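You operate a simulated robot arm through the tools that you are given. There is no shell and no other tool. Be economical: measure what you need, move in short steps, check, and stop when the job is done.

You run a simulated two-armed robot. Do the job below in one go: nothing can be reset, and whatever is moved stays where it is left.

Task
Pick up the grip gauge with one hand, pass it to the other hand and put it on the compressor shelf. Set down upright: grip gauge.
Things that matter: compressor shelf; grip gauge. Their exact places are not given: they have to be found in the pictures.

The check looks at the end state, three seconds after you hand in, the way a careful person would. Anything else that was tipped, shoved, dropped, spilled or broken makes it a failure.

Robot
Two 7-joint arms with two-finger parallel grippers on one trunk, on a base that drives. Base frame: it is fixed to the floor where the robot stands at the start and does not move with it; the origin is under the middle of the robot, x ahead of it, y to its left, z up. Units: mm, degrees, N and s.
The left shoulder is at the start at [50, 165, 1100], the right one opposite. With the tool pointing down near the work surface each hand reaches from about 100 to 480 mm from the robot's upright axis, wherever it stands, measured 20 degrees to its own side. Places, roughly: compressor shelf [2100, 2600, 900]. Payload 3.91 kg a hand.
Tool frame (each hand has its own): the origin (TCP) lies between the finger pads and is the grasp point; the fingertips stand 30 mm ahead of it; z points along the fingers, y is the line along which they close. Largest opening 110 mm; finger width 20, thickness 10; the body of the gripper, 48 by 112 mm, starts 55 mm behind the TCP.
Orientation is that of the tool frame in the base frame, as a unit quaternion [w, x, y, z]. With the fingers straight down and closing along the base's y, the tool's x points along the base's -x, its y along +y and its z along -z.

Tools
- The arms move only by the tool nudge_tool. It takes "left_moves", "right_moves" or both (then of equal length, played together; a hand with none holds still); each is a list of rows, each an object of numbers (a shift or turn left out is 0, a gripper value left out holds the last): "dx", "dy", "dz": the shift along the tool's x, y, z in mm; "rx", "ry", "rz": the turn, a rotation vector about the tool's x, y, z in degrees; "fingers": the closure in counts, from 0 (fully open) to 255 (shut). In form: [{"dx": .., "dy": .., "dz": .., "rx": .., "ry": .., "rz": .., "fingers": ..}, ...]. A call has 1 to 20 rows; each row shifts and turns the commanded pose from where the row before left it, along the tool's axes as they then stand. Rows are played at 5 a second. More than 50 mm and 8.6 degrees between two rows, or a gripper value outside its range, and nothing of the call is played. A pose out of reach is approached as far as the arm can. The call stops where the force on the tool passes 40 N (or 10 N more than at its start, if that is more) or the arm is blocked; 0.2 s more then pass. The fingers move at their own pace (about 45 mm/s each) and stop on an object; they squeeze with about 23 N. The grip force told is the motor's: it shows also when the fingers shut on nothing. Time passes only in rows, and 0.2 s behind the last, so rows that do not move let the fingers close. The reply holds the time, the measured pose of the TCP, the force on the tool along the base axes, the opening and the grip force, in the units named above and with some noise, with the torque about the TCP (base axes, N m) and any sound that the robot's microphone picked up.
- Cameras (640 x 400 px; columns grow to the right, rows downward): "scene" is now at [86.1, 16.4, 1231]; the picture's right is [0.27, -0.96, 0.00], its down [-0.87, -0.25, -0.43] and it looks along [0.41, 0.12, -0.91] (base axes); focal length 259 px, centre (320, 200). "left" rides on the left gripper at [72, -17, -103] in its tool frame; the picture's right is [0.23, 0.97, 0.00], its down [-0.76, 0.18, -0.62] and it looks along [-0.61, 0.14, 0.78] (tool axes); focal length 222 px, centre (320, 200). "right" rides on the right gripper at [72, 17, -103] in its tool frame; the picture's right is [-0.23, 0.97, 0.00], its down [-0.76, -0.18, -0.62] and it looks along [-0.61, -0.14, 0.78] (tool axes); focal length 222 px, centre (320, 200).
- snapshot(camera): a new picture of that camera. The clock stands still meanwhile.
- raise_lower(by): slides the trunk up (or, below 0, down) by that many mm; the arms and the scene camera ride with it, the base frame stays. It gives what a move gives, with no picture.
- steer(legs): drives the robot by 1 to 6 legs, each [ahead, left, turn to the left] in mm, mm and degrees, along the robot's own axes; the way and the turn of a leg run together, so that a leg with both is an arc; at most 1500 mm and 180 degrees a leg. The arms and the cameras ride along, it lands a little off, and it stops where it bumps. It gives what a move gives.
- turn_head(pan, tilt): turns the head with the scene camera to pan (to the left, within 80 degrees either way) and tilt (down, from -29 to 69), counted from straight ahead of the robot. It gives what a move gives.
- probe_pixels(camera, pixels): for up to 12 pixels [column, row] of the newest picture of that camera ("zoom" is the newest enlarged one), the place [x, y, z] in the base frame of the surface seen there, good to about 2 mm. The clock stands still meanwhile.
- close_up(camera, box): a new picture of the part [left, top, right, bottom] of that camera's present view, enlarged. The clock stands still meanwhile.
- job_done(): hands the job in; it is judged then, once.

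Keep the steps short. Do not move on a guess: measure, check each grasp and each placing, and mend mistakes. In all there are 80 turns and 62 pictures (those below and enlarged ones count). Leave the grippers open and the arms clear of the work at the hand-in unless told otherwise, and finish with a single line.

The tools are called after "Emit:" as name(argument=value, ...) on one line, values as JSON. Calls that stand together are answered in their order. nudge_tool: Moves the arms, as the interface text tells. Its arguments: {"type":"object","properties":{"left_moves":{"type":"array"},"right_moves":{"type":"array"}},"required":[]} The other tools are called the same way: raise_lower (by) slides the trunk up or down; steer (legs) drives the base; turn_head (pan, tilt) turns the head that bears the scene camera; snapshot (camera) takes a picture; probe_pixels (camera, pixels) gives the place of the surface under pixels of a picture; close_up (camera, box) takes an enlarged picture of a part of a camera's view; job_done () hands the job in.

At the start:

```text
clock: 0.0
left_position: [303.7, 176.1, 709.7]
left_ee_rot: [0.001, -0.001, 1.0, 0.001]
left_force: [-0.5, -0.1, 0.1]
left_moment: [0.04, -0.02, 0.02]
left_grip_width: 109.8
left_gripper_force: 0.1
right_position: [283.0, -53.8, 675.2]
right_ee_rot: [0.001, -0.001, 1.0, 0.0]
right_force: [-0.9, -0.4, 0.7]
right_moment: [0.0, -0.02, 0.0]
right_grip_width: 110.2
right_gripper_force: 0.1
trunk travel left (down, up): [-320.0, 183.0]
robot x, y, heading: [-0.0, -0.7, -0.1]
head pan, tilt: [15.8, 64.8]
```

scene: 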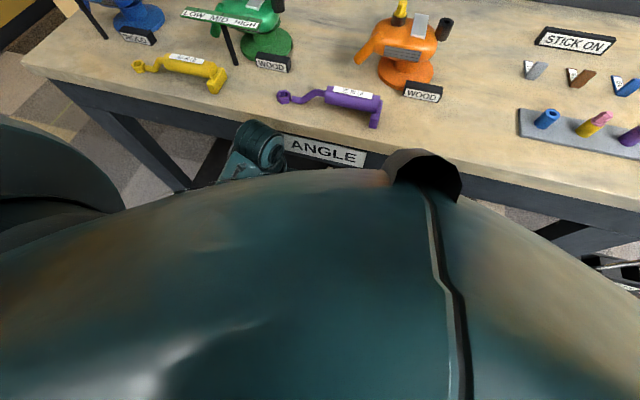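
right: 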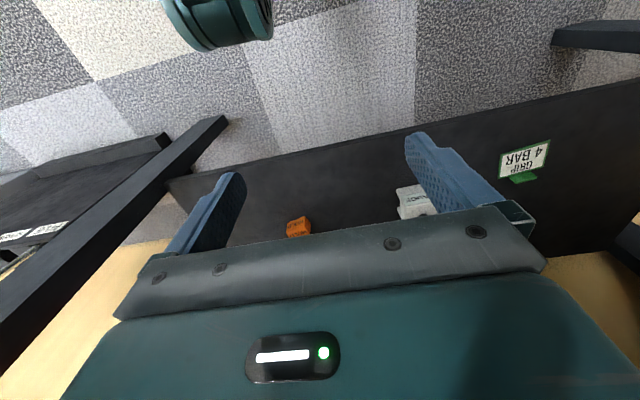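
left: 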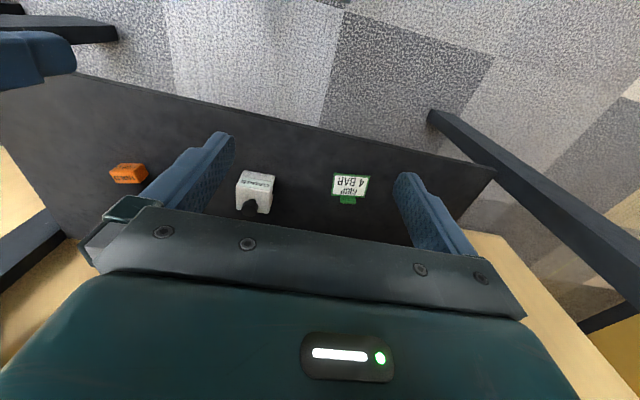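

I see a low dark bench under the hands with a green-framed "GRIP 4 BAR" sign, a white item and an orange item. I'll look closer.

Emit:
close_up(camera="left", box=[80, 120, 420, 260])

Emit:
turn_head(pan=0, tilt=30)

Emit:
snapshot(camera="scene")

Emit:
probe_pixels(camera="left", pixels=[[350, 185], [348, 200], [255, 180], [128, 172], [300, 200]])

```text
1.88 times, centred on (250, 190) of left
```

zoom: 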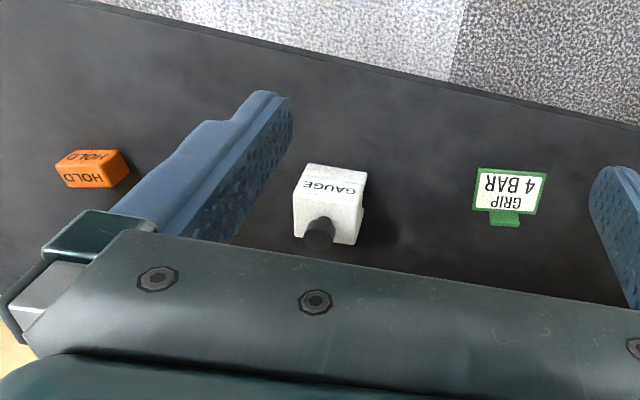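

```text
clock: 1.0
left_position: [305.7, 177.4, 710.5]
left_ee_rot: [0.0, 0.0, 1.0, 0.001]
left_force: [-0.4, 0.1, 0.2]
left_moment: [0.01, 0.04, 0.03]
left_grip_width: 109.7
left_gripper_force: 0.0
right_position: [283.0, -54.3, 677.3]
right_ee_rot: [0.001, 0.0, 1.0, 0.0]
right_force: [-0.6, -0.7, 0.4]
right_moment: [-0.03, -0.01, -0.02]
right_grip_width: 110.1
right_gripper_force: 0.0
trunk travel left (down, up): [-320.0, 183.0]
robot x, y, heading: [-0.9, -0.8, 0.3]
head pan, tilt: [0.0, 30.0]
```

```text
57 pictures are left
```

scene: 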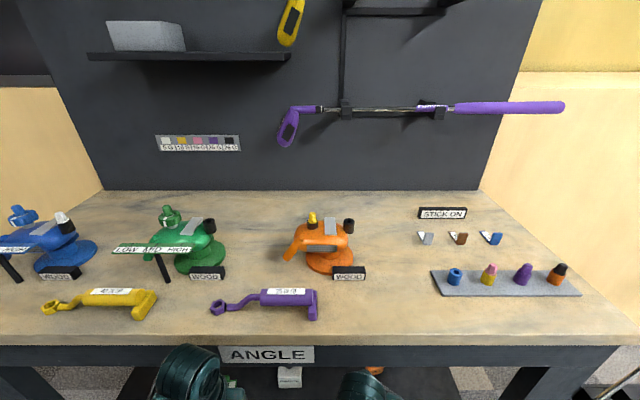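

```text
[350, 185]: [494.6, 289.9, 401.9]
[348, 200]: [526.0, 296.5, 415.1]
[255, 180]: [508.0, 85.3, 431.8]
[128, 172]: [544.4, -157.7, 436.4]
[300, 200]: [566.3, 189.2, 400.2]
```

The white block reads "GAUGE"; the green one reads "GRIP 4 BAR". I'll measure the bench and get better views of both.

Emit:
close_up(camera="scene", box=[200, 340, 440, 400])

Emit:
probe_pixels(camera="scene", pixels=[[290, 368], [290, 384], [270, 353], [330, 330], [280, 386], [320, 150], [150, 330], [375, 371], [430, 390]])

Emit:
close_up(camera="right", box=[250, 110, 570, 310])

Emit:
probe_pixels(camera="right", pixels=[[525, 158], [522, 178], [410, 192], [410, 208], [298, 228], [350, 200]])

```text
2.67 times, centred on (320, 370) of scene
```

zoom: 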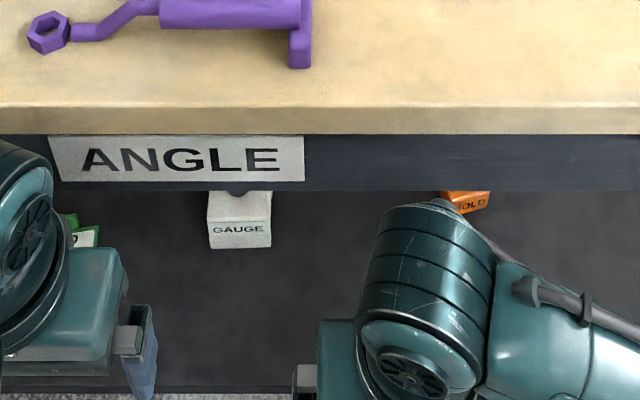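

```text
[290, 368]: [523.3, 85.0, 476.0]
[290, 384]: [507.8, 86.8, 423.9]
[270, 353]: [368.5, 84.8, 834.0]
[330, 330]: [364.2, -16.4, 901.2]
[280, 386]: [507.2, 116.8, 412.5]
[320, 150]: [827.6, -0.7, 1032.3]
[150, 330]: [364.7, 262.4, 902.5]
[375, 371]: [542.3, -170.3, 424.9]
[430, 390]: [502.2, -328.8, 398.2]
```

```text
2.00 times, centred on (410, 210) of right
```

zoom: 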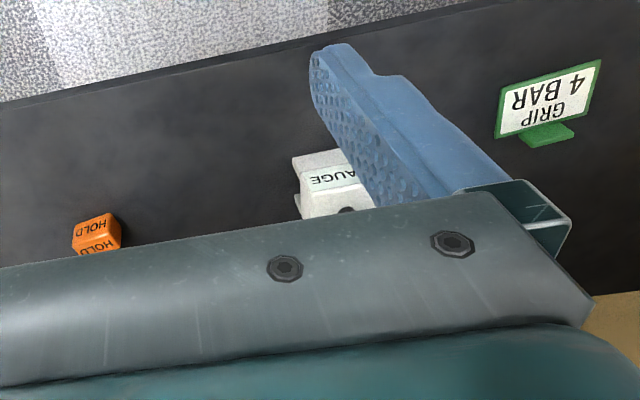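

```text
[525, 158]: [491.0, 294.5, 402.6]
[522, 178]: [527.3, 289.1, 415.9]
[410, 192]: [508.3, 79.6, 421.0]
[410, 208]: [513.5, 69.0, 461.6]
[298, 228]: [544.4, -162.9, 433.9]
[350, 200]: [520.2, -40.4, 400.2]
```

The gauge stands on an undershelf at z≈400, below a bench top at z≈900. Before deciding which object is meant, I'll read the bench labels and look around.

Emit:
close_up(camera="scene", box=[0, 190, 320, 340])

Emit:
close_up(camera="scene", box=[320, 190, 640, 340])

Emit:
turn_head(pan=55, tilt=15)

Emit:
snapshot(camera="scene")

```text
2.00 times, centred on (160, 265) of scene
```

zoom: 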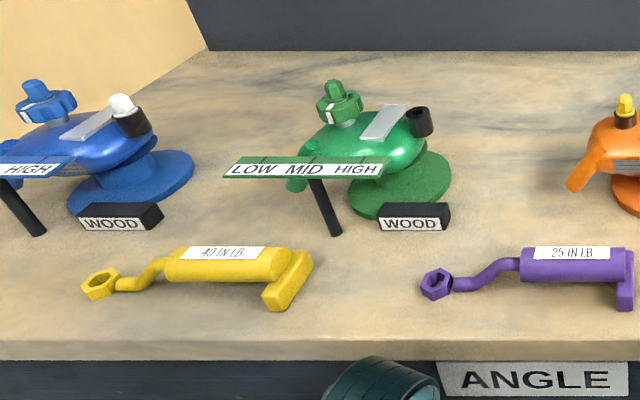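

```text
2.00 times, centred on (480, 265) of scene
```

zoom: 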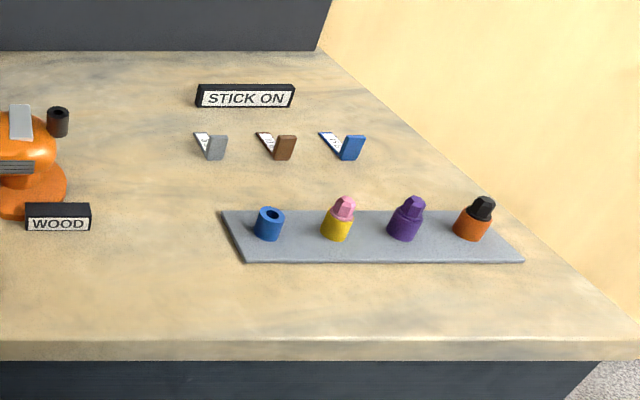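

```text
clock: 2.2
left_position: [304.4, 175.9, 710.0]
left_ee_rot: [0.0, 0.0, 1.0, 0.0]
left_force: [0.8, -0.3, 0.0]
left_moment: [0.01, 0.0, -0.01]
left_grip_width: 110.0
left_gripper_force: 0.0
right_position: [283.5, -54.3, 675.5]
right_ee_rot: [-0.001, 0.0, 1.0, 0.0]
right_force: [0.6, 0.0, -0.1]
right_moment: [-0.01, 0.04, 0.05]
right_grip_width: 110.0
right_gripper_force: 0.1
trunk travel left (down, up): [-320.0, 183.0]
robot x, y, heading: [1.3, -1.3, -0.1]
head pan, tilt: [55.0, 15.0]
```

```text
52 pictures are left
```

scene: 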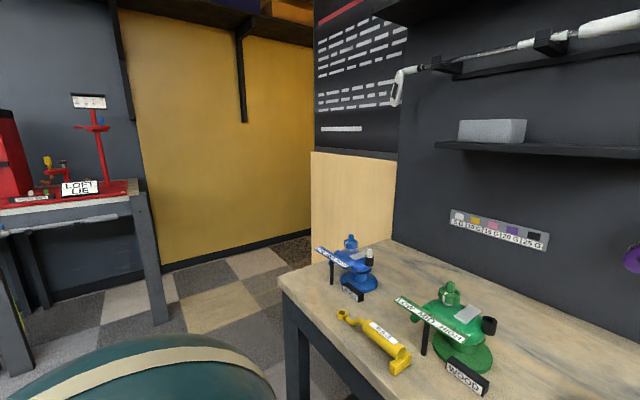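

The shelf is hidden from here. The wall board has text; I'll zoom in on it and measure the room layout.

Emit:
close_up(camera="scene", box=[305, 0, 415, 140])

Emit:
probe_pixels(camera="scene", pixels=[[340, 130], [312, 140], [395, 150], [312, 230], [360, 220], [250, 200], [150, 200], [285, 245], [420, 190], [140, 190], [190, 300], [280, 100]])

Emit:
turn_head(pan=-60, tilt=15)

Emit:
snapshot(camera="scene")

```text
2.86 times, centred on (360, 70) of scene
```

zoom: 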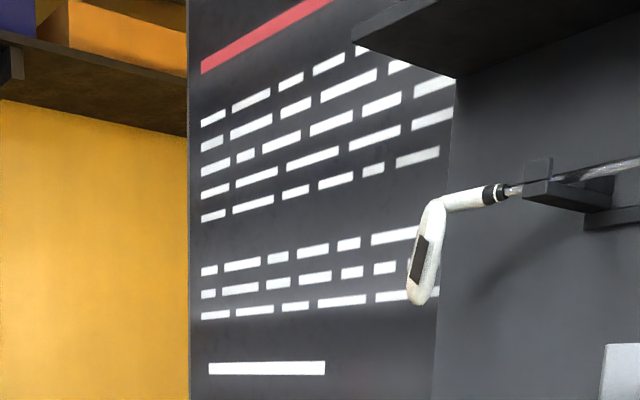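

```text
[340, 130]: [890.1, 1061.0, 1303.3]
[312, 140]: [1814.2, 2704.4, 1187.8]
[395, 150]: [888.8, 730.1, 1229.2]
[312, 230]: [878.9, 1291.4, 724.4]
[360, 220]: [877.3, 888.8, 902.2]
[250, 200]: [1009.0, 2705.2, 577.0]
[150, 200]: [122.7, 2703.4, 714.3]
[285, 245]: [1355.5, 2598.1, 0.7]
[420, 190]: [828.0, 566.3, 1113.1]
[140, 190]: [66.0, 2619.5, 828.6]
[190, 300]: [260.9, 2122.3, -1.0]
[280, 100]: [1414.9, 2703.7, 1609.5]
```

```text
clock: 4.2
left_position: [304.7, 176.2, 710.0]
left_ee_rot: [0.0, 0.0, 1.0, 0.0]
left_force: [-0.7, 0.8, 0.0]
left_moment: [-0.01, 0.03, 0.01]
left_grip_width: 110.1
left_gripper_force: 0.1
right_position: [283.1, -54.6, 674.7]
right_ee_rot: [0.0, 0.0, 1.0, 0.0]
right_force: [0.8, -0.1, 0.3]
right_moment: [0.03, 0.01, 0.01]
right_grip_width: 110.1
right_gripper_force: 0.0
trunk travel left (down, up): [-320.0, 183.0]
robot x, y, heading: [-0.3, 2.6, -0.2]
head pan, tilt: [-60.0, 15.0]
```

```text
50 pictures are left
```

scene: 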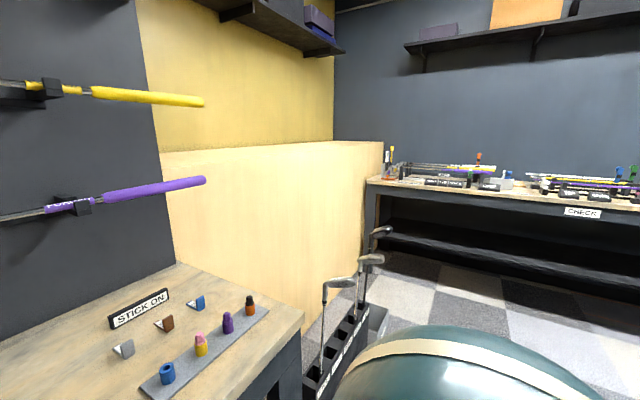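

Next I check whether there is free floor beside and behind me before backing up to see the undershelf better.

Emit:
turn_head(pan=80, tilt=30)

Emit:
snapshot(camera="scene")

Emit:
probe_pixels(camera="scene", pixels=[[20, 60], [60, 120], [30, 200], [10, 250], [200, 60], [250, 150], [120, 200], [20, 120]])

Emit:
turn_head(pan=-80, tilt=30)

Emit:
snapshot(camera="scene")

Emit:
probe_pixels(camera="scene", pixels=[[620, 60], [600, 120], [620, 200], [600, 250], [450, 100], [400, 150], [500, 200], [560, 60]])

```text
clock: 6.4
left_position: [305.4, 176.6, 710.2]
left_ee_rot: [0.0, -0.001, 1.0, 0.0]
left_force: [0.6, 0.1, -0.2]
left_moment: [0.05, 0.01, 0.03]
left_grip_width: 110.1
left_gripper_force: 0.0
right_position: [282.2, -55.0, 675.4]
right_ee_rot: [0.0, 0.0, 1.0, -0.001]
right_force: [0.2, 0.0, 0.3]
right_moment: [0.01, 0.04, 0.02]
right_grip_width: 110.1
right_gripper_force: 0.1
trunk travel left (down, up): [-320.0, 183.0]
robot x, y, heading: [-2.9, 0.3, 0.1]
head pan, tilt: [80.0, 30.0]
```

```text
49 pictures are left
```

scene: 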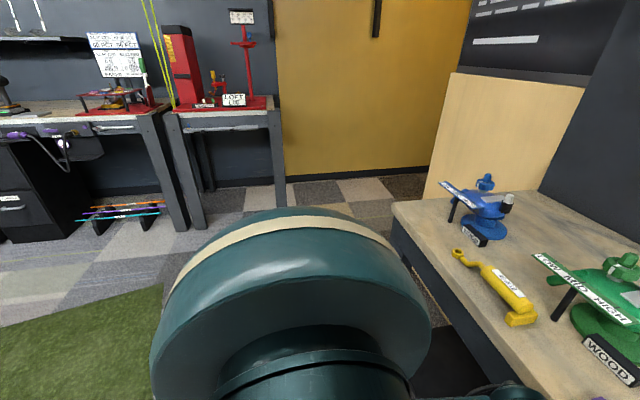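

```text
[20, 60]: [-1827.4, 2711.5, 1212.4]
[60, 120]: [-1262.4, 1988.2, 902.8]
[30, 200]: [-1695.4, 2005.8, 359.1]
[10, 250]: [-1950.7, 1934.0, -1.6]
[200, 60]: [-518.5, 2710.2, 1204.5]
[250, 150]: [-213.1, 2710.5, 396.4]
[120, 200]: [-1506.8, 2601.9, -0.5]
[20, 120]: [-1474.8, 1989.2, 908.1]
```

```text
clock: 8.9
left_position: [305.0, 175.9, 710.0]
left_ee_rot: [0.0, 0.001, 1.0, 0.0]
left_force: [-0.5, -0.3, -0.4]
left_moment: [0.01, -0.01, 0.04]
left_grip_width: 110.2
left_gripper_force: 0.0
right_position: [283.6, -53.2, 675.3]
right_ee_rot: [0.0, -0.001, 1.0, -0.001]
right_force: [-0.9, 0.3, 0.1]
right_moment: [-0.04, 0.01, -0.01]
right_grip_width: 110.0
right_gripper_force: 0.0
trunk travel left (down, up): [-320.0, 183.0]
robot x, y, heading: [0.7, 0.8, 0.4]
head pan, tilt: [-80.0, 30.0]
```

```text
48 pictures are left
```

scene: 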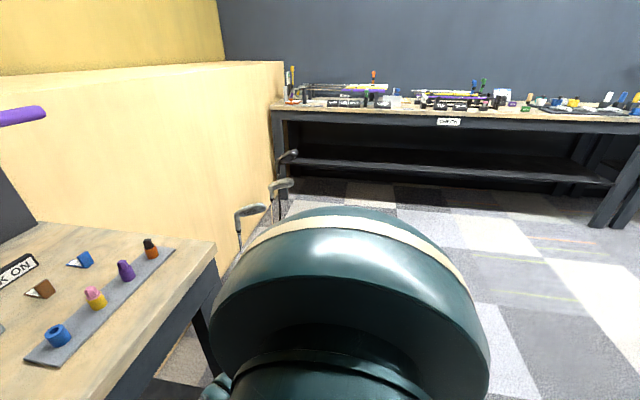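

```text
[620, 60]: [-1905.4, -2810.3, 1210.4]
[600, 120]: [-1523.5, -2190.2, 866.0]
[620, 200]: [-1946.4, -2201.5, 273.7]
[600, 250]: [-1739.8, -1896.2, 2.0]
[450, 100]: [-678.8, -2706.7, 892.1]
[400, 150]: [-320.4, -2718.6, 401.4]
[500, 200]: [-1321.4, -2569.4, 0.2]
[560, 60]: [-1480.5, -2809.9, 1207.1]
```

Floor is clear to both sides and diagonally behind. I back up 600 mm and look at the undershelf.

Emit:
steer(legs=[[-600, 0, 0]])

Emit:
turn_head(pan=5, tilt=40)

Emit:
raise_lower(by=-300)

Emit:
snapshot(camera="scene")

```text
clock: 12.2
left_position: [-283.8, 176.1, 710.6]
left_ee_rot: [0.0, 0.004, 1.0, -0.001]
left_force: [-0.6, -0.1, 0.0]
left_moment: [0.03, 0.03, 0.02]
left_grip_width: 110.1
left_gripper_force: 0.0
right_position: [-306.1, -54.2, 674.3]
right_ee_rot: [0.0, 0.004, 1.0, 0.0]
right_force: [0.1, -0.5, 0.4]
right_moment: [0.02, 0.01, -0.01]
right_grip_width: 109.7
right_gripper_force: 0.2
trunk travel left (down, up): [-320.0, 183.0]
robot x, y, heading: [-589.4, 7.3, -0.3]
head pan, tilt: [-80.0, 30.0]
```

```text
clock: 13.8
left_position: [-282.9, 176.2, 709.3]
left_ee_rot: [-0.001, 0.004, 1.0, -0.001]
left_force: [0.1, -0.8, 0.2]
left_moment: [-0.01, -0.03, -0.03]
left_grip_width: 109.9
left_gripper_force: 0.0
right_position: [-307.6, -54.9, 673.9]
right_ee_rot: [0.0, 0.004, 1.0, -0.001]
right_force: [-0.3, -0.3, -0.4]
right_moment: [0.01, 0.01, -0.01]
right_grip_width: 110.1
right_gripper_force: 0.1
trunk travel left (down, up): [-320.0, 183.0]
robot x, y, heading: [-591.9, 4.2, -0.4]
head pan, tilt: [5.0, 40.0]
```

```text
clock: 15.8
left_position: [-282.1, 175.4, 504.8]
left_ee_rot: [0.0, 0.004, 1.0, 0.0]
left_force: [0.9, 1.0, -0.1]
left_moment: [0.01, -0.03, 0.01]
left_grip_width: 110.1
left_gripper_force: 0.1
right_position: [-307.9, -54.0, 474.6]
right_ee_rot: [0.0, 0.004, 1.0, 0.0]
right_force: [-4.7, -7.4, 15.4]
right_moment: [-0.1, 0.23, 0.2]
right_grip_width: 110.0
right_gripper_force: 0.0
trunk travel left (down, up): [-115.0, 388.0]
robot x, y, heading: [-585.6, 0.9, -0.5]
head pan, tilt: [5.0, 40.0]
stopped: the force on the tool passed its limit (the readings are from after the stop); the commanded pose is now the measured one
```

```text
47 pictures are left
```

scene: 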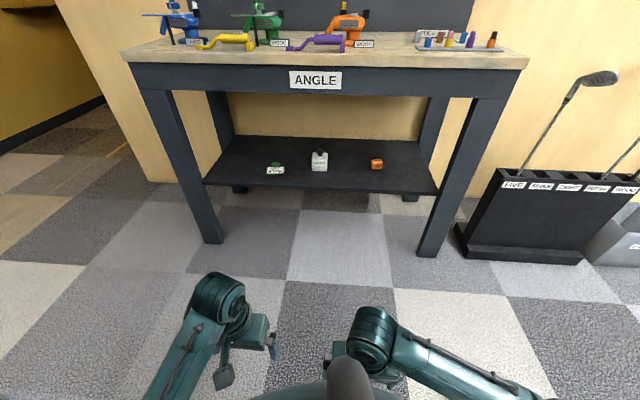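

The trunk stopped: the right arm touched something (likely my own base). I raise a bit and zoom onto the undershelf.

Emit:
raise_lower(by=40)

Emit:
close_up(camera="scene", box=[240, 130, 400, 200])

Emit:
probe_pixels(camera="zoom", pixels=[[310, 100], [310, 140], [290, 125], [345, 125], [320, 75], [140, 165], [160, 140], [130, 160], [170, 160], [320, 200], [540, 140], [320, 215]])

```text
clock: 16.6
left_position: [-283.0, 176.5, 544.0]
left_ee_rot: [0.0, 0.004, 1.0, 0.0]
left_force: [0.2, -0.1, 0.2]
left_moment: [-0.02, 0.02, 0.01]
left_grip_width: 109.9
left_gripper_force: 0.0
right_position: [-307.3, -53.4, 515.3]
right_ee_rot: [-0.001, 0.003, 1.0, 0.0]
right_force: [0.0, -0.6, -0.2]
right_moment: [0.01, -0.03, -0.02]
right_grip_width: 110.3
right_gripper_force: 0.2
trunk travel left (down, up): [-155.0, 348.0]
robot x, y, heading: [-589.5, 1.9, -0.4]
head pan, tilt: [5.0, 40.0]
```

```text
4.00 times, centred on (320, 165) of scene
```

zoom: 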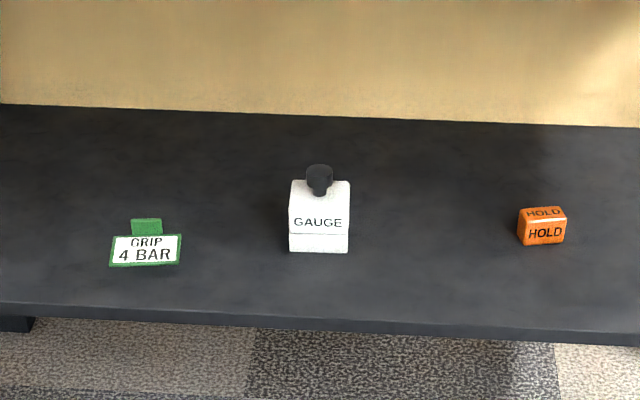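

```text
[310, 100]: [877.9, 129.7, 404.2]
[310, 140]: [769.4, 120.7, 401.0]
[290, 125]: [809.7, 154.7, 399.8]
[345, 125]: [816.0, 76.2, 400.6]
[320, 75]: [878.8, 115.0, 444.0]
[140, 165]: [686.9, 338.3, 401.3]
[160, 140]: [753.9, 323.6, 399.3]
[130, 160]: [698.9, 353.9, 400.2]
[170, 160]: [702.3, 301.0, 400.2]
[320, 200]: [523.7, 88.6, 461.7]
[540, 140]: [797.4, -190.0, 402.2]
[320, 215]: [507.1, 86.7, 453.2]
```

The white "GAUGE" block with a dark knob is at about (507–540, 87), the "GRIP 4 BAR" plate next to it. Before touching anything I scout the compressor shelf, to confirm which object belongs there and plan the way. I drive diagonally to about (500, 1600).

Emit:
raise_lower(by=160)

Emit:
steer(legs=[[500, 800, 0], [500, 850, 0]])

Emit:
turn_head(pan=30, tilt=20)

Emit:
snapshot(camera="scene")

Emit:
probe_pixels(camera="scene", pixels=[[320, 150], [320, 200], [320, 250], [320, 300], [320, 350], [450, 200], [450, 300], [550, 250], [200, 200], [200, 300], [380, 150], [260, 150]])

```text
clock: 18.4
left_position: [-282.9, 176.0, 704.5]
left_ee_rot: [0.0, 0.004, 1.0, 0.0]
left_force: [0.0, 0.3, -0.1]
left_moment: [-0.01, 0.0, 0.02]
left_grip_width: 109.8
left_gripper_force: 0.0
right_position: [-307.2, -53.4, 674.4]
right_ee_rot: [-0.001, 0.004, 1.0, 0.0]
right_force: [-1.0, -0.4, 0.7]
right_moment: [0.0, -0.04, -0.01]
right_grip_width: 110.2
right_gripper_force: 0.0
trunk travel left (down, up): [-315.0, 188.0]
robot x, y, heading: [-590.5, -0.3, -0.2]
head pan, tilt: [5.0, 40.0]
```

```text
clock: 28.1
left_position: [733.0, 1832.9, 705.0]
left_ee_rot: [0.0, 0.002, 1.0, 0.0]
left_force: [0.1, -0.6, -0.1]
left_moment: [0.02, -0.01, 0.02]
left_grip_width: 110.0
left_gripper_force: 0.0
right_position: [710.6, 1602.8, 673.6]
right_ee_rot: [-0.001, 0.002, 1.0, 0.0]
right_force: [-0.7, -0.2, 0.1]
right_moment: [0.0, -0.01, -0.02]
right_grip_width: 110.1
right_gripper_force: 0.1
trunk travel left (down, up): [-315.0, 188.0]
robot x, y, heading: [430.8, 1658.8, -0.1]
head pan, tilt: [5.0, 40.0]
```

```text
clock: 29.0
left_position: [733.1, 1834.4, 704.9]
left_ee_rot: [0.0, 0.003, 1.0, 0.001]
left_force: [0.6, -0.8, 0.2]
left_moment: [-0.02, 0.0, -0.01]
left_grip_width: 109.8
left_gripper_force: 0.0
right_position: [710.4, 1602.9, 674.9]
right_ee_rot: [-0.001, 0.002, 1.0, 0.0]
right_force: [0.2, -0.3, 0.0]
right_moment: [0.02, 0.0, 0.02]
right_grip_width: 109.8
right_gripper_force: 0.0
trunk travel left (down, up): [-315.0, 188.0]
robot x, y, heading: [425.2, 1658.6, -0.5]
head pan, tilt: [30.0, 20.0]
```

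```text
45 pictures are left
```

scene: 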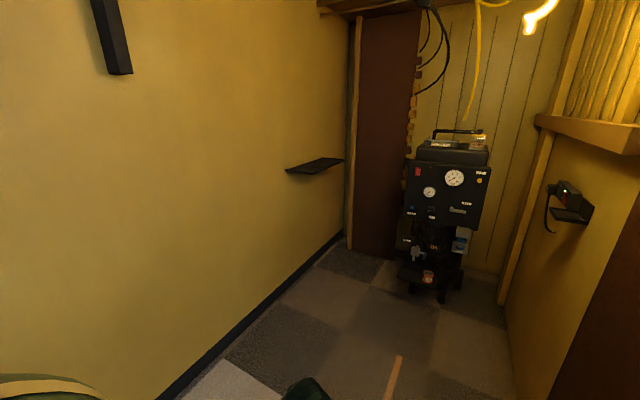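

```text
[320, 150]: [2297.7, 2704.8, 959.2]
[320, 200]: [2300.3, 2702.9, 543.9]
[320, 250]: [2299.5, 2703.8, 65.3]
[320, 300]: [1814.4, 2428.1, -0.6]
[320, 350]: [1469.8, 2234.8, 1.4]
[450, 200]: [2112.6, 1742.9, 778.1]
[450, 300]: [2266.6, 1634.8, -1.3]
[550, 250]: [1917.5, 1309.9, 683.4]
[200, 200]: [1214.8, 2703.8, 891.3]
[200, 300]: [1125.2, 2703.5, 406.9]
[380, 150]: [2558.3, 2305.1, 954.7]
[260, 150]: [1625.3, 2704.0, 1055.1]
```

The small dark wall shelf at pixel (318,165) is at the told place. I zoom in on it and measure.

Emit:
close_up(camera="scene", box=[275, 140, 355, 190])

Emit:
probe_pixels(camera="scene", pixels=[[289, 169], [318, 172], [340, 160], [324, 159], [315, 165], [330, 163], [303, 168]])

Emit:
close_up(camera="scene", box=[390, 120, 600, 300])

```text
8.00 times, centred on (315, 165) of scene
```

zoom: 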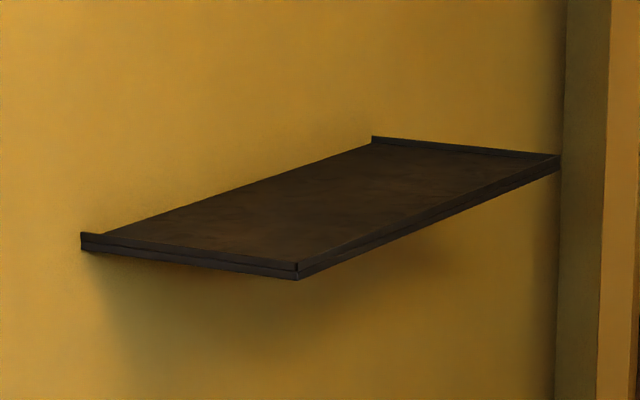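

```text
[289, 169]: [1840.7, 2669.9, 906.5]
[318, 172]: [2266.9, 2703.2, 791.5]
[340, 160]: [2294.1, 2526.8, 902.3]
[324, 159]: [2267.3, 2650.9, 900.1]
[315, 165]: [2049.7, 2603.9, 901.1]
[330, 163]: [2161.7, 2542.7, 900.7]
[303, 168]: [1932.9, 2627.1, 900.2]
```

```text
2.22 times, centred on (495, 210) of scene
```

zoom: 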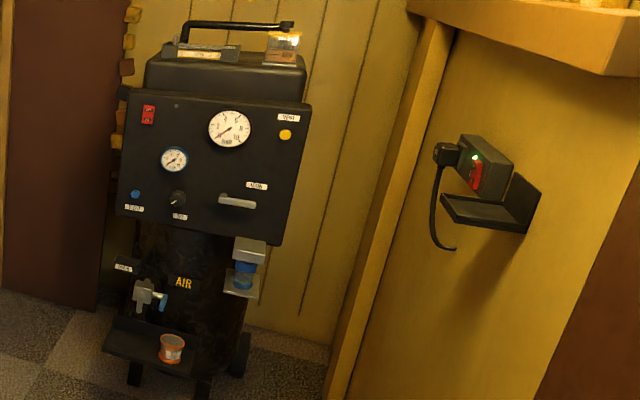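

The shelf is empty: x≈1830–2300, y≈2500–2700, top z=900, small rims at its ends, with the compressor beside it. No other gauge is loose here. I drive back the way I came and check the other benches for a competing "grip gauge".

Emit:
steer(legs=[[-500, -850, 0], [-500, -720, 0]])

Emit:
turn_head(pan=-75, tilt=10)

Emit:
close_up(camera="scene", box=[160, 120, 480, 320])

Emit:
turn_head(pan=75, tilt=10)

Emit:
close_up(camera="scene", box=[0, 100, 320, 300])

Emit:
close_up(camera="scene", box=[320, 100, 640, 300])

```text
clock: 38.3
left_position: [-242.2, 274.5, 704.5]
left_ee_rot: [0.0, -0.004, 1.0, 0.0]
left_force: [-0.1, 0.6, -0.5]
left_moment: [-0.02, -0.04, -0.02]
left_grip_width: 109.9
left_gripper_force: 0.1
right_position: [-261.5, 44.1, 675.1]
right_ee_rot: [0.0, -0.004, 1.0, 0.001]
right_force: [0.4, -0.7, -0.2]
right_moment: [0.0, 0.03, 0.01]
right_grip_width: 110.1
right_gripper_force: 0.2
trunk travel left (down, up): [-315.0, 188.0]
robot x, y, heading: [-544.9, 94.2, 0.4]
head pan, tilt: [30.0, 20.0]
```

```text
clock: 40.1
left_position: [-241.3, 274.9, 704.4]
left_ee_rot: [0.0, -0.004, 1.0, 0.001]
left_force: [-0.2, 0.2, 0.1]
left_moment: [0.02, 0.01, 0.0]
left_grip_width: 110.1
left_gripper_force: 0.1
right_position: [-261.7, 42.9, 673.6]
right_ee_rot: [0.001, -0.005, 1.0, -0.001]
right_force: [-0.6, 1.1, -0.1]
right_moment: [0.0, 0.0, 0.0]
right_grip_width: 110.1
right_gripper_force: 0.1
trunk travel left (down, up): [-315.0, 188.0]
robot x, y, heading: [-546.8, 91.0, 0.6]
head pan, tilt: [-75.0, 10.0]
```

```text
2.00 times, centred on (320, 220) of scene
```

zoom: 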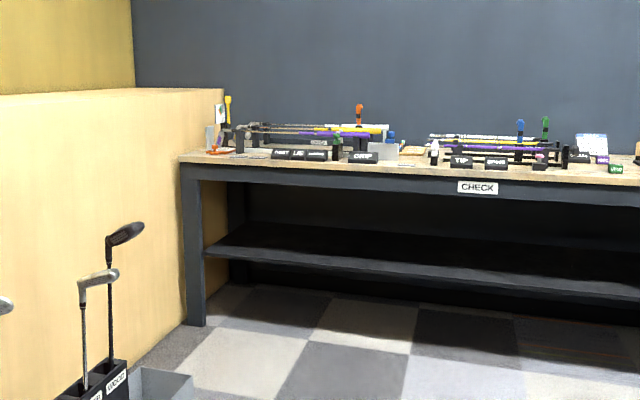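

```text
clock: 42.5
left_position: [-242.5, 274.6, 704.4]
left_ee_rot: [0.0, -0.004, 1.0, 0.0]
left_force: [-0.4, -0.2, 0.7]
left_moment: [-0.01, -0.01, 0.0]
left_grip_width: 110.2
left_gripper_force: 0.1
right_position: [-261.8, 44.9, 673.6]
right_ee_rot: [0.0, -0.004, 1.0, 0.0]
right_force: [0.6, -0.7, 0.5]
right_moment: [0.0, 0.01, 0.0]
right_grip_width: 109.9
right_gripper_force: 0.1
trunk travel left (down, up): [-315.0, 188.0]
robot x, y, heading: [-543.2, 98.7, 0.3]
head pan, tilt: [75.0, 10.0]
```

```text
2.00 times, centred on (160, 200) of scene
```

zoom: 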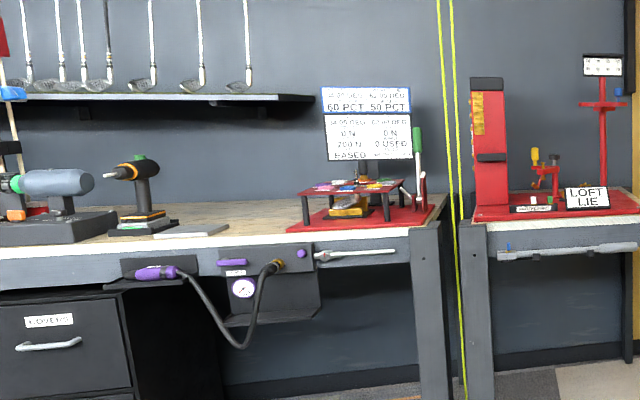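

```text
2.00 times, centred on (480, 200) of scene
```

zoom: 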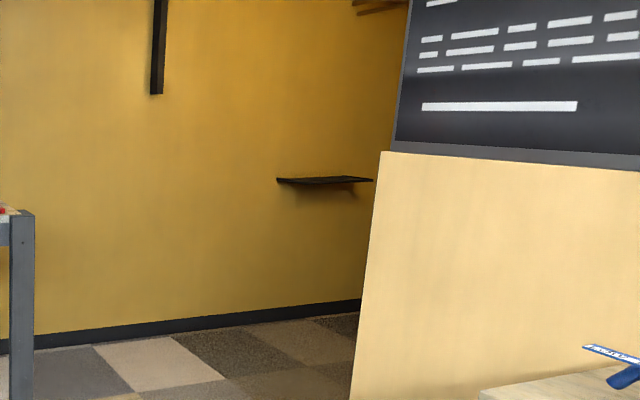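

No other gauge is visible, so the white "GAUGE" block is the object. Plan: right hand takes it with a 45° forward-down tool under the bench; the left hand then takes it from above. First, pitch the right hand here in the open and look at the gauge again.

Emit:
nudge_tool(right_moves=[{"ry": -7.5}, {"ry": -7.5}, {"ry": -7.5}, {"ry": -7.5}, {"ry": -7.5}, {"ry": -7.5}, {}])

Emit:
turn_head(pan=0, tilt=35)

Emit:
snapshot(camera="scene")

Emit:
snapshot(camera="right")

```text
clock: 44.2
left_position: [-242.6, 274.2, 705.4]
left_ee_rot: [0.0, -0.004, 1.0, 0.0]
left_force: [0.9, -0.8, -0.4]
left_moment: [-0.01, 0.01, 0.01]
left_grip_width: 110.0
left_gripper_force: 0.1
right_position: [-231.1, 34.1, 689.0]
right_ee_rot: [0.409, 0.014, 0.912, -0.003]
right_force: [0.7, 0.2, -0.7]
right_moment: [-0.02, -0.04, -0.02]
right_grip_width: 110.2
right_gripper_force: 0.1
trunk travel left (down, up): [-315.0, 188.0]
robot x, y, heading: [-544.9, 94.7, 0.7]
head pan, tilt: [75.0, 10.0]
stopped in row 7 (right hand): the arm was blocked; the commanded pose is now the measured one
```

```text
clock: 45.7
left_position: [-241.6, 275.0, 703.9]
left_ee_rot: [0.0, -0.004, 1.0, 0.001]
left_force: [-0.7, 0.1, 0.2]
left_moment: [-0.01, -0.01, -0.03]
left_grip_width: 110.1
left_gripper_force: 0.0
right_position: [-231.9, 34.4, 689.7]
right_ee_rot: [0.408, 0.014, 0.913, -0.003]
right_force: [-0.4, 0.1, -0.3]
right_moment: [-0.01, 0.0, 0.0]
right_grip_width: 109.9
right_gripper_force: 0.0
trunk travel left (down, up): [-315.0, 188.0]
robot x, y, heading: [-549.3, 90.6, 0.6]
head pan, tilt: [0.0, 35.0]
```

```text
39 pictures are left
```

scene: 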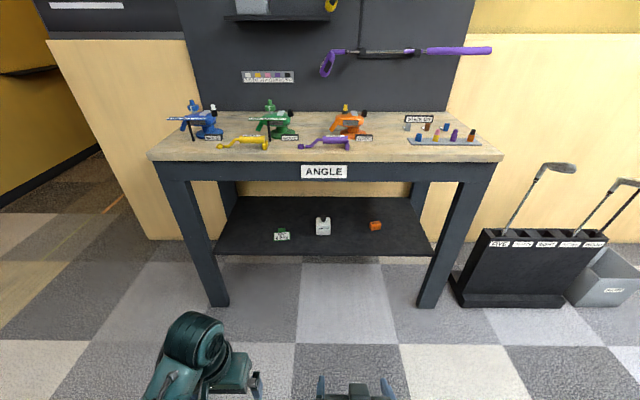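

```text
38 pictures are left
```

right: 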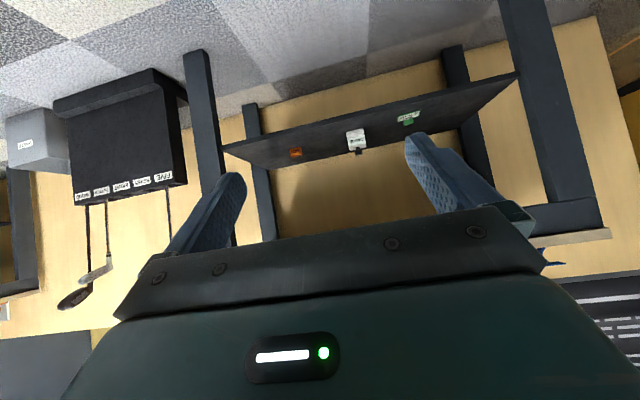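

The hand is now pitched 48°; the wrist neared a limit but is fine. I measure the legs, shelf edge, and gauge for the approach.

Emit:
close_up(camera="scene", box=[260, 190, 400, 270])

Emit:
probe_pixels(camera="scene", pixels=[[215, 300], [172, 185], [320, 175], [320, 183], [425, 300], [230, 250], [320, 254], [285, 252], [440, 265]])

Emit:
probe_pixels(camera="zoom", pixels=[[290, 140], [290, 155], [290, 200], [260, 170], [318, 170], [290, 138], [275, 150], [305, 150], [290, 132], [285, 134]])

```text
4.57 times, centred on (330, 230) of scene
```

zoom: 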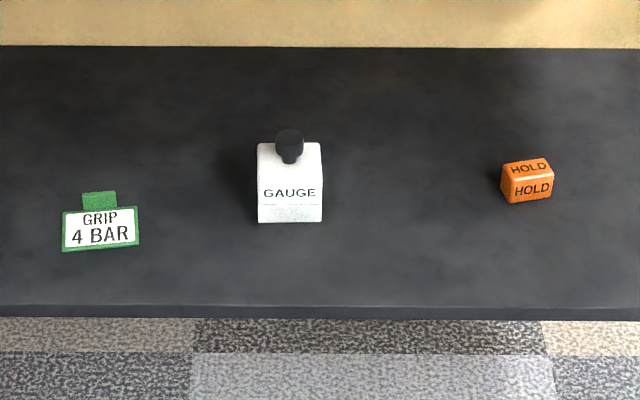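

```text
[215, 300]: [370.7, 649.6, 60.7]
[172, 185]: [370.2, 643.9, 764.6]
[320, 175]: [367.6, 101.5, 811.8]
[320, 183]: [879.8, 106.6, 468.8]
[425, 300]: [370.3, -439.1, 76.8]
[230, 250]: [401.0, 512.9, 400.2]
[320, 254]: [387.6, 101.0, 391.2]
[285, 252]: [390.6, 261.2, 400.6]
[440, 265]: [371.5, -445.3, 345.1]
```

```text
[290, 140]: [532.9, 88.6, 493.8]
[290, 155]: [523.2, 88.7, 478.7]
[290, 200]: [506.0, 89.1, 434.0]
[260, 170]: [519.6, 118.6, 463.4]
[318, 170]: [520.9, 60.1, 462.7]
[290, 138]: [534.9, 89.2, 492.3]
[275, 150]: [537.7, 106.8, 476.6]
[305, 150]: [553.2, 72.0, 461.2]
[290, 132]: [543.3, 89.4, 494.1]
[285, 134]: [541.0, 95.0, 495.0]
```

Gauge body: x 506–~568, y 59–119, z 400–462; knob cap to z≈494 at (537, 89). Apron underside ~z 800, shelf front x=388. I drive forward to about (-15, 190) with the right hand ready.

Emit:
steer(legs=[[530, 95, -0.6]])

```text
clock: 48.8
left_position: [288.5, 369.4, 704.8]
left_ee_rot: [0.001, -0.001, 1.0, 0.0]
left_force: [0.2, -0.3, 0.7]
left_moment: [0.0, -0.01, 0.01]
left_grip_width: 110.1
left_gripper_force: 0.2
right_position: [296.8, 130.6, 689.6]
right_ee_rot: [0.408, 0.017, 0.913, -0.003]
right_force: [0.4, 0.1, -0.3]
right_moment: [0.01, 0.0, 0.01]
right_grip_width: 110.1
right_gripper_force: 0.1
trunk travel left (down, up): [-315.0, 188.0]
robot x, y, heading: [-18.4, 191.0, 0.1]
head pan, tilt: [0.0, 35.0]
```

At position. Lower the trunk 100 mm, then move the right hand to the pre-grasp at about (440, 89, 521).

Emit:
raise_lower(by=-100)

Emit:
nudge_tool(right_moves=[{"dx": -8.8, "dy": -8.2, "dz": 30.5, "rx": -1.4, "rz": -1.27, "fingers": 0}, {"dx": -8.8, "dy": -8.2, "dz": 30.5}, {"dx": -8.8, "dy": -8.2, "dz": 30.5}, {"dx": -8.8, "dy": -8.2, "dz": 30.5}, {"dx": -8.8, "dy": -8.2, "dz": 30.5}, {}])

Emit:
snapshot(camera="right")

```text
clock: 50.2
left_position: [288.8, 370.4, 604.2]
left_ee_rot: [0.0, -0.001, 1.0, 0.001]
left_force: [0.3, 0.1, 0.1]
left_moment: [0.0, 0.03, -0.01]
left_grip_width: 110.1
left_gripper_force: 0.1
right_position: [296.9, 130.0, 590.3]
right_ee_rot: [0.41, 0.017, 0.912, -0.003]
right_force: [0.3, -0.6, -0.5]
right_moment: [0.0, 0.01, -0.03]
right_grip_width: 110.1
right_gripper_force: 0.1
trunk travel left (down, up): [-215.0, 288.0]
robot x, y, heading: [-14.9, 191.4, -0.1]
head pan, tilt: [0.0, 35.0]
```

```text
clock: 50.8
left_position: [288.0, 369.5, 605.3]
left_ee_rot: [0.0, 0.0, 1.0, 0.0]
left_force: [0.0, -0.6, -0.7]
left_moment: [0.02, 0.01, -0.01]
left_grip_width: 109.9
left_gripper_force: 0.1
right_position: [344.7, 119.2, 568.9]
right_ee_rot: [0.408, 0.003, 0.913, 0.01]
right_force: [-0.8, -3.3, 9.4]
right_moment: [0.16, 1.37, 0.37]
right_grip_width: 110.0
right_gripper_force: 0.0
trunk travel left (down, up): [-215.0, 288.0]
robot x, y, heading: [-15.4, 199.0, 0.3]
head pan, tilt: [0.0, 35.0]
stopped in row 2 (right hand): the force on the tool passed its limit (the readings are from after the stop); the commanded pose is now the measured one
```

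```text
36 pictures are left
```

right: 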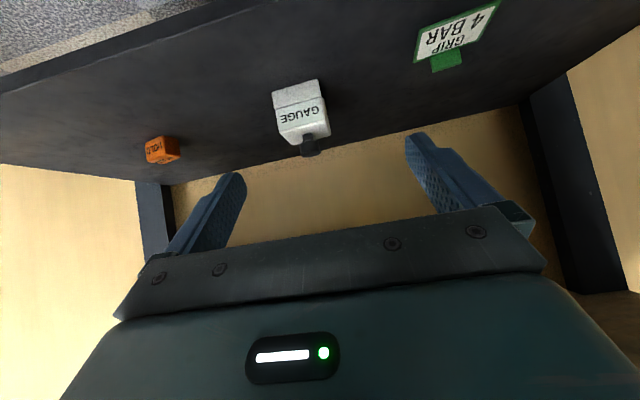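

Something touched. I look down with the scene camera to see what the right arm met.

Emit:
turn_head(pan=-10, tilt=60)

Emit:
snapshot(camera="scene")

Emit:
snapshot(camera="left")

```text
clock: 51.6
left_position: [287.7, 369.6, 605.2]
left_ee_rot: [0.0, -0.001, 1.0, 0.0]
left_force: [0.5, 0.2, -0.3]
left_moment: [0.04, 0.01, 0.0]
left_grip_width: 110.3
left_gripper_force: 0.0
right_position: [344.6, 118.5, 568.6]
right_ee_rot: [0.408, 0.004, 0.913, 0.009]
right_force: [0.5, -1.6, 18.6]
right_moment: [0.23, 2.68, 0.2]
right_grip_width: 109.9
right_gripper_force: 0.0
trunk travel left (down, up): [-215.0, 288.0]
robot x, y, heading: [-13.8, 194.1, 0.3]
head pan, tilt: [-10.0, 60.0]
```

```text
35 pictures are left
```

scene: 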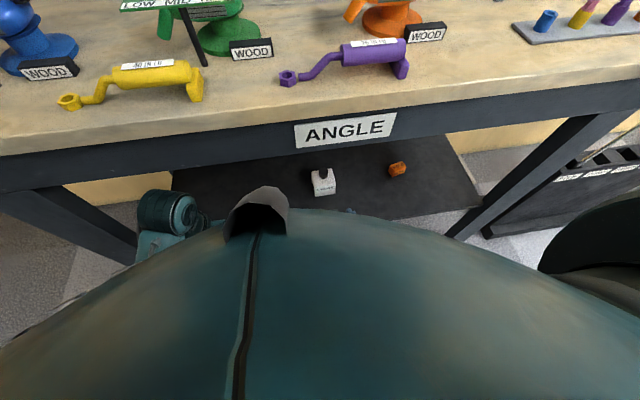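

```text
34 pictures are left
```

left: 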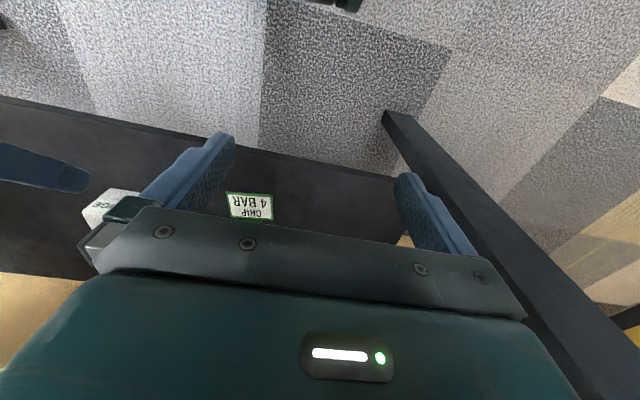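

The chest hides the right arm, but the force/moment suggests the arm itself is pressing on my own body because the hand is too far inward. I back the hand out and swing it 100 mm outward to a natural place.

Emit:
nudge_tool(right_moves=[{"dz": -25}, {"dz": -25}, {"dy": -25}, {"dy": -25}, {"dy": -25}, {"dy": -25}, {}])

```text
clock: 53.2
left_position: [288.9, 369.3, 603.9]
left_ee_rot: [0.0, -0.001, 1.0, 0.0]
left_force: [0.2, -0.2, 0.5]
left_moment: [0.02, 0.0, -0.02]
left_grip_width: 110.0
left_gripper_force: 0.0
right_position: [306.7, 17.2, 599.7]
right_ee_rot: [0.407, 0.003, 0.913, 0.01]
right_force: [-0.3, 1.0, 0.1]
right_moment: [-0.01, 0.0, 0.01]
right_grip_width: 110.1
right_gripper_force: 0.1
trunk travel left (down, up): [-215.0, 288.0]
robot x, y, heading: [-14.5, 192.6, 0.1]
head pan, tilt: [-10.0, 60.0]
```

Free now. I test the forward reach here, beside the gauge, to about (440, 17, 521).

Emit:
nudge_tool(right_moves=[{"dx": -6, "dz": 30}, {"dx": -6, "dz": 30}, {"dx": -6, "dz": 30}, {"dx": -6, "dz": 30}, {"dx": -6, "dz": 30}, {}])

```text
clock: 54.6
left_position: [287.9, 369.9, 605.6]
left_ee_rot: [-0.001, -0.001, 1.0, 0.001]
left_force: [-0.3, -0.2, 0.0]
left_moment: [0.02, 0.01, 0.01]
left_grip_width: 110.0
left_gripper_force: 0.0
right_position: [437.7, 18.8, 521.1]
right_ee_rot: [0.408, 0.003, 0.913, 0.01]
right_force: [0.5, 0.2, 0.1]
right_moment: [0.01, 0.0, -0.02]
right_grip_width: 109.8
right_gripper_force: 0.0
trunk travel left (down, up): [-215.0, 288.0]
robot x, y, heading: [-16.6, 195.1, 0.1]
head pan, tilt: [-10.0, 60.0]
```

Works. Now I slide the base 71 mm left so the hand lines up with the gauge at y=89, and look.

Emit:
steer(legs=[[0, 71, 0]])

Emit:
snapshot(camera="right")

Emit:
probe_pixels(camera="right", pixels=[[300, 60], [300, 100], [330, 130], [290, 120], [340, 100]])

```text
clock: 55.7
left_position: [289.6, 440.4, 605.0]
left_ee_rot: [0.0, 0.0, 1.0, 0.001]
left_force: [0.5, -0.6, 0.1]
left_moment: [0.02, 0.03, 0.01]
left_grip_width: 110.0
left_gripper_force: 0.1
right_position: [435.7, 88.6, 521.7]
right_ee_rot: [0.408, 0.004, 0.913, 0.009]
right_force: [0.0, -0.7, -0.2]
right_moment: [0.0, 0.0, -0.01]
right_grip_width: 109.7
right_gripper_force: 0.2
trunk travel left (down, up): [-215.0, 288.0]
robot x, y, heading: [-16.0, 265.2, 0.1]
head pan, tilt: [-10.0, 60.0]
```

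```text
33 pictures are left
```

right: 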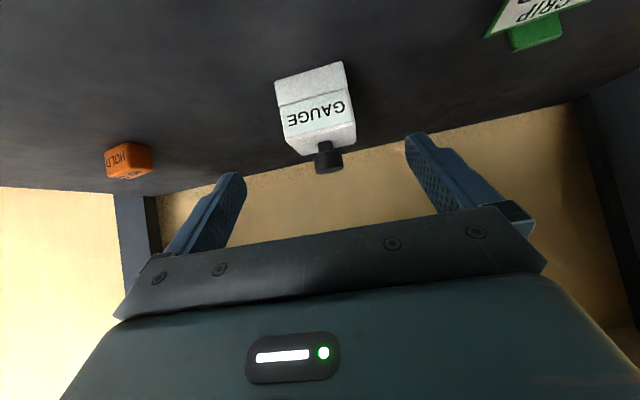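

```text
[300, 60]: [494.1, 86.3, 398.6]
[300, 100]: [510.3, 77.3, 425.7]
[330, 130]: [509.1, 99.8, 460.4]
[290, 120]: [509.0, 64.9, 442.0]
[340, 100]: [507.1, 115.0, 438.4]
```

Well aligned: front face x≈508, y 59–119, centred between the fingers. I advance along the tool axis ~128 mm to straddle the block.

Emit:
nudge_tool(right_moves=[{"dz": 32}, {"dz": 32}, {"dz": 32}, {"dz": 20}, {"dz": 12}, {}])

Emit:
snapshot(camera="right")

```text
clock: 57.1
left_position: [288.1, 441.0, 604.0]
left_ee_rot: [-0.001, 0.001, 1.0, 0.0]
left_force: [-0.2, 0.2, -1.3]
left_moment: [-0.02, 0.02, -0.01]
left_grip_width: 109.8
left_gripper_force: 0.0
right_position: [534.0, 92.7, 435.0]
right_ee_rot: [0.409, 0.003, 0.912, 0.009]
right_force: [-0.5, 0.4, 0.1]
right_moment: [0.01, -0.01, 0.0]
right_grip_width: 109.8
right_gripper_force: 0.1
trunk travel left (down, up): [-215.0, 288.0]
robot x, y, heading: [-14.4, 264.5, 0.0]
head pan, tilt: [-10.0, 60.0]
```

```text
32 pictures are left
```

right: 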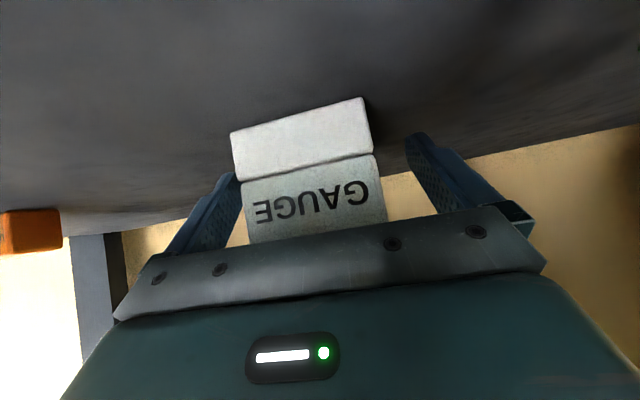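

Block is between the fingers (hand ~3.5 mm too far left). I shift and close.

Emit:
nudge_tool(right_moves=[{"dy": -3.5}, {"fingers": 255}, {}, {}, {}, {}, {}, {}])

```text
clock: 58.9
left_position: [289.3, 440.3, 604.9]
left_ee_rot: [0.0, 0.0, 1.0, 0.001]
left_force: [0.2, 0.2, -0.7]
left_moment: [-0.02, 0.03, 0.02]
left_grip_width: 109.8
left_gripper_force: 0.0
right_position: [532.1, 89.8, 434.8]
right_ee_rot: [0.407, 0.003, 0.913, 0.009]
right_force: [0.1, 0.9, 2.8]
right_moment: [0.1, 0.1, -0.02]
right_grip_width: 68.3
right_gripper_force: 23.2
trunk travel left (down, up): [-215.0, 288.0]
robot x, y, heading: [-15.4, 265.2, 0.1]
head pan, tilt: [-10.0, 60.0]
```

Gripped: 68 mm, 23 N. I lift straight up 40 mm.

Emit:
nudge_tool(right_moves=[{"dx": -7.45, "dz": -6.67}, {"dx": -7.45, "dz": -6.67}, {"dx": -7.45, "dz": -6.67}, {"dx": -7.45, "dz": -6.67}, {}])

Emit:
snapshot(camera="right")

```text
clock: 60.1
left_position: [288.3, 441.1, 604.4]
left_ee_rot: [0.0, 0.0, 1.0, 0.0]
left_force: [0.1, 0.7, 0.3]
left_moment: [0.0, 0.01, -0.02]
left_grip_width: 110.5
left_gripper_force: 0.1
right_position: [534.7, 86.3, 479.9]
right_ee_rot: [0.41, 0.002, 0.912, 0.008]
right_force: [0.1, -0.4, -1.2]
right_moment: [0.01, 0.01, 0.01]
right_grip_width: 68.0
right_gripper_force: 22.7
trunk travel left (down, up): [-215.0, 288.0]
robot x, y, heading: [-15.1, 261.8, -0.2]
head pan, tilt: [-10.0, 60.0]
```

```text
31 pictures are left
```

right: 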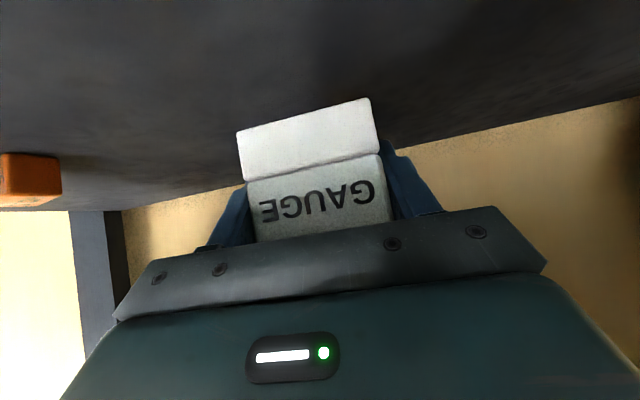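

Lifted, light, held steady. I drive straight back 550 mm out from under the bench.

Emit:
steer(legs=[[-550, 0, 0]])

Emit:
raise_lower(by=150)

Emit:
turn_head(pan=-10, tilt=50)

Emit:
snapshot(camera="scene")

```text
clock: 63.2
left_position: [-261.5, 440.3, 604.3]
left_ee_rot: [0.0, 0.0, 1.0, 0.0]
left_force: [0.3, -0.1, -0.7]
left_moment: [-0.04, 0.02, 0.0]
left_grip_width: 109.9
left_gripper_force: 0.2
right_position: [-15.7, 85.1, 479.1]
right_ee_rot: [0.41, 0.004, 0.912, 0.007]
right_force: [-0.2, -0.1, -1.0]
right_moment: [0.06, -0.01, 0.02]
right_grip_width: 68.0
right_gripper_force: 23.4
trunk travel left (down, up): [-215.0, 288.0]
robot x, y, heading: [-566.2, 263.3, -0.2]
head pan, tilt: [-10.0, 60.0]
```

```text
clock: 65.0
left_position: [-260.8, 440.2, 753.4]
left_ee_rot: [0.001, 0.0, 1.0, 0.0]
left_force: [0.1, 0.2, 0.3]
left_moment: [-0.01, 0.03, 0.01]
left_grip_width: 110.0
left_gripper_force: 0.1
right_position: [-14.7, 85.4, 628.2]
right_ee_rot: [0.41, 0.003, 0.912, 0.008]
right_force: [0.0, -0.8, -1.7]
right_moment: [0.01, 0.01, -0.01]
right_grip_width: 67.9
right_gripper_force: 22.7
trunk travel left (down, up): [-365.0, 138.0]
robot x, y, heading: [-565.2, 262.6, -0.2]
head pan, tilt: [-10.0, 60.0]
```

```text
clock: 65.7
left_position: [-260.6, 440.4, 754.2]
left_ee_rot: [0.001, 0.0, 1.0, 0.0]
left_force: [0.7, -0.3, 0.2]
left_moment: [0.02, 0.01, -0.05]
left_grip_width: 109.9
left_gripper_force: 0.0
right_position: [-15.0, 83.9, 629.3]
right_ee_rot: [0.41, 0.003, 0.912, 0.008]
right_force: [-0.4, 1.4, -1.1]
right_moment: [0.01, 0.02, 0.01]
right_grip_width: 68.2
right_gripper_force: 22.9
trunk travel left (down, up): [-365.0, 138.0]
robot x, y, heading: [-567.5, 266.3, 0.3]
head pan, tilt: [-10.0, 50.0]
```

```text
30 pictures are left
```

scene: 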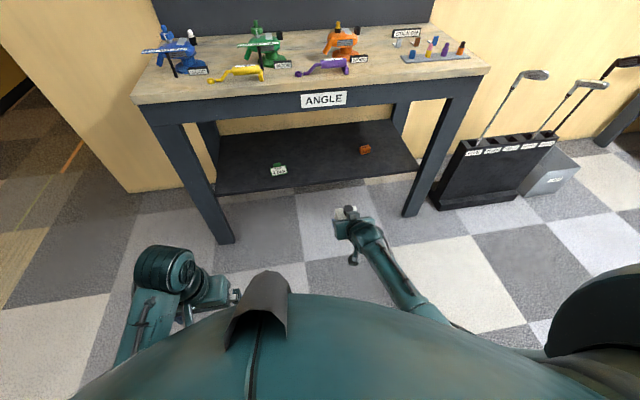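

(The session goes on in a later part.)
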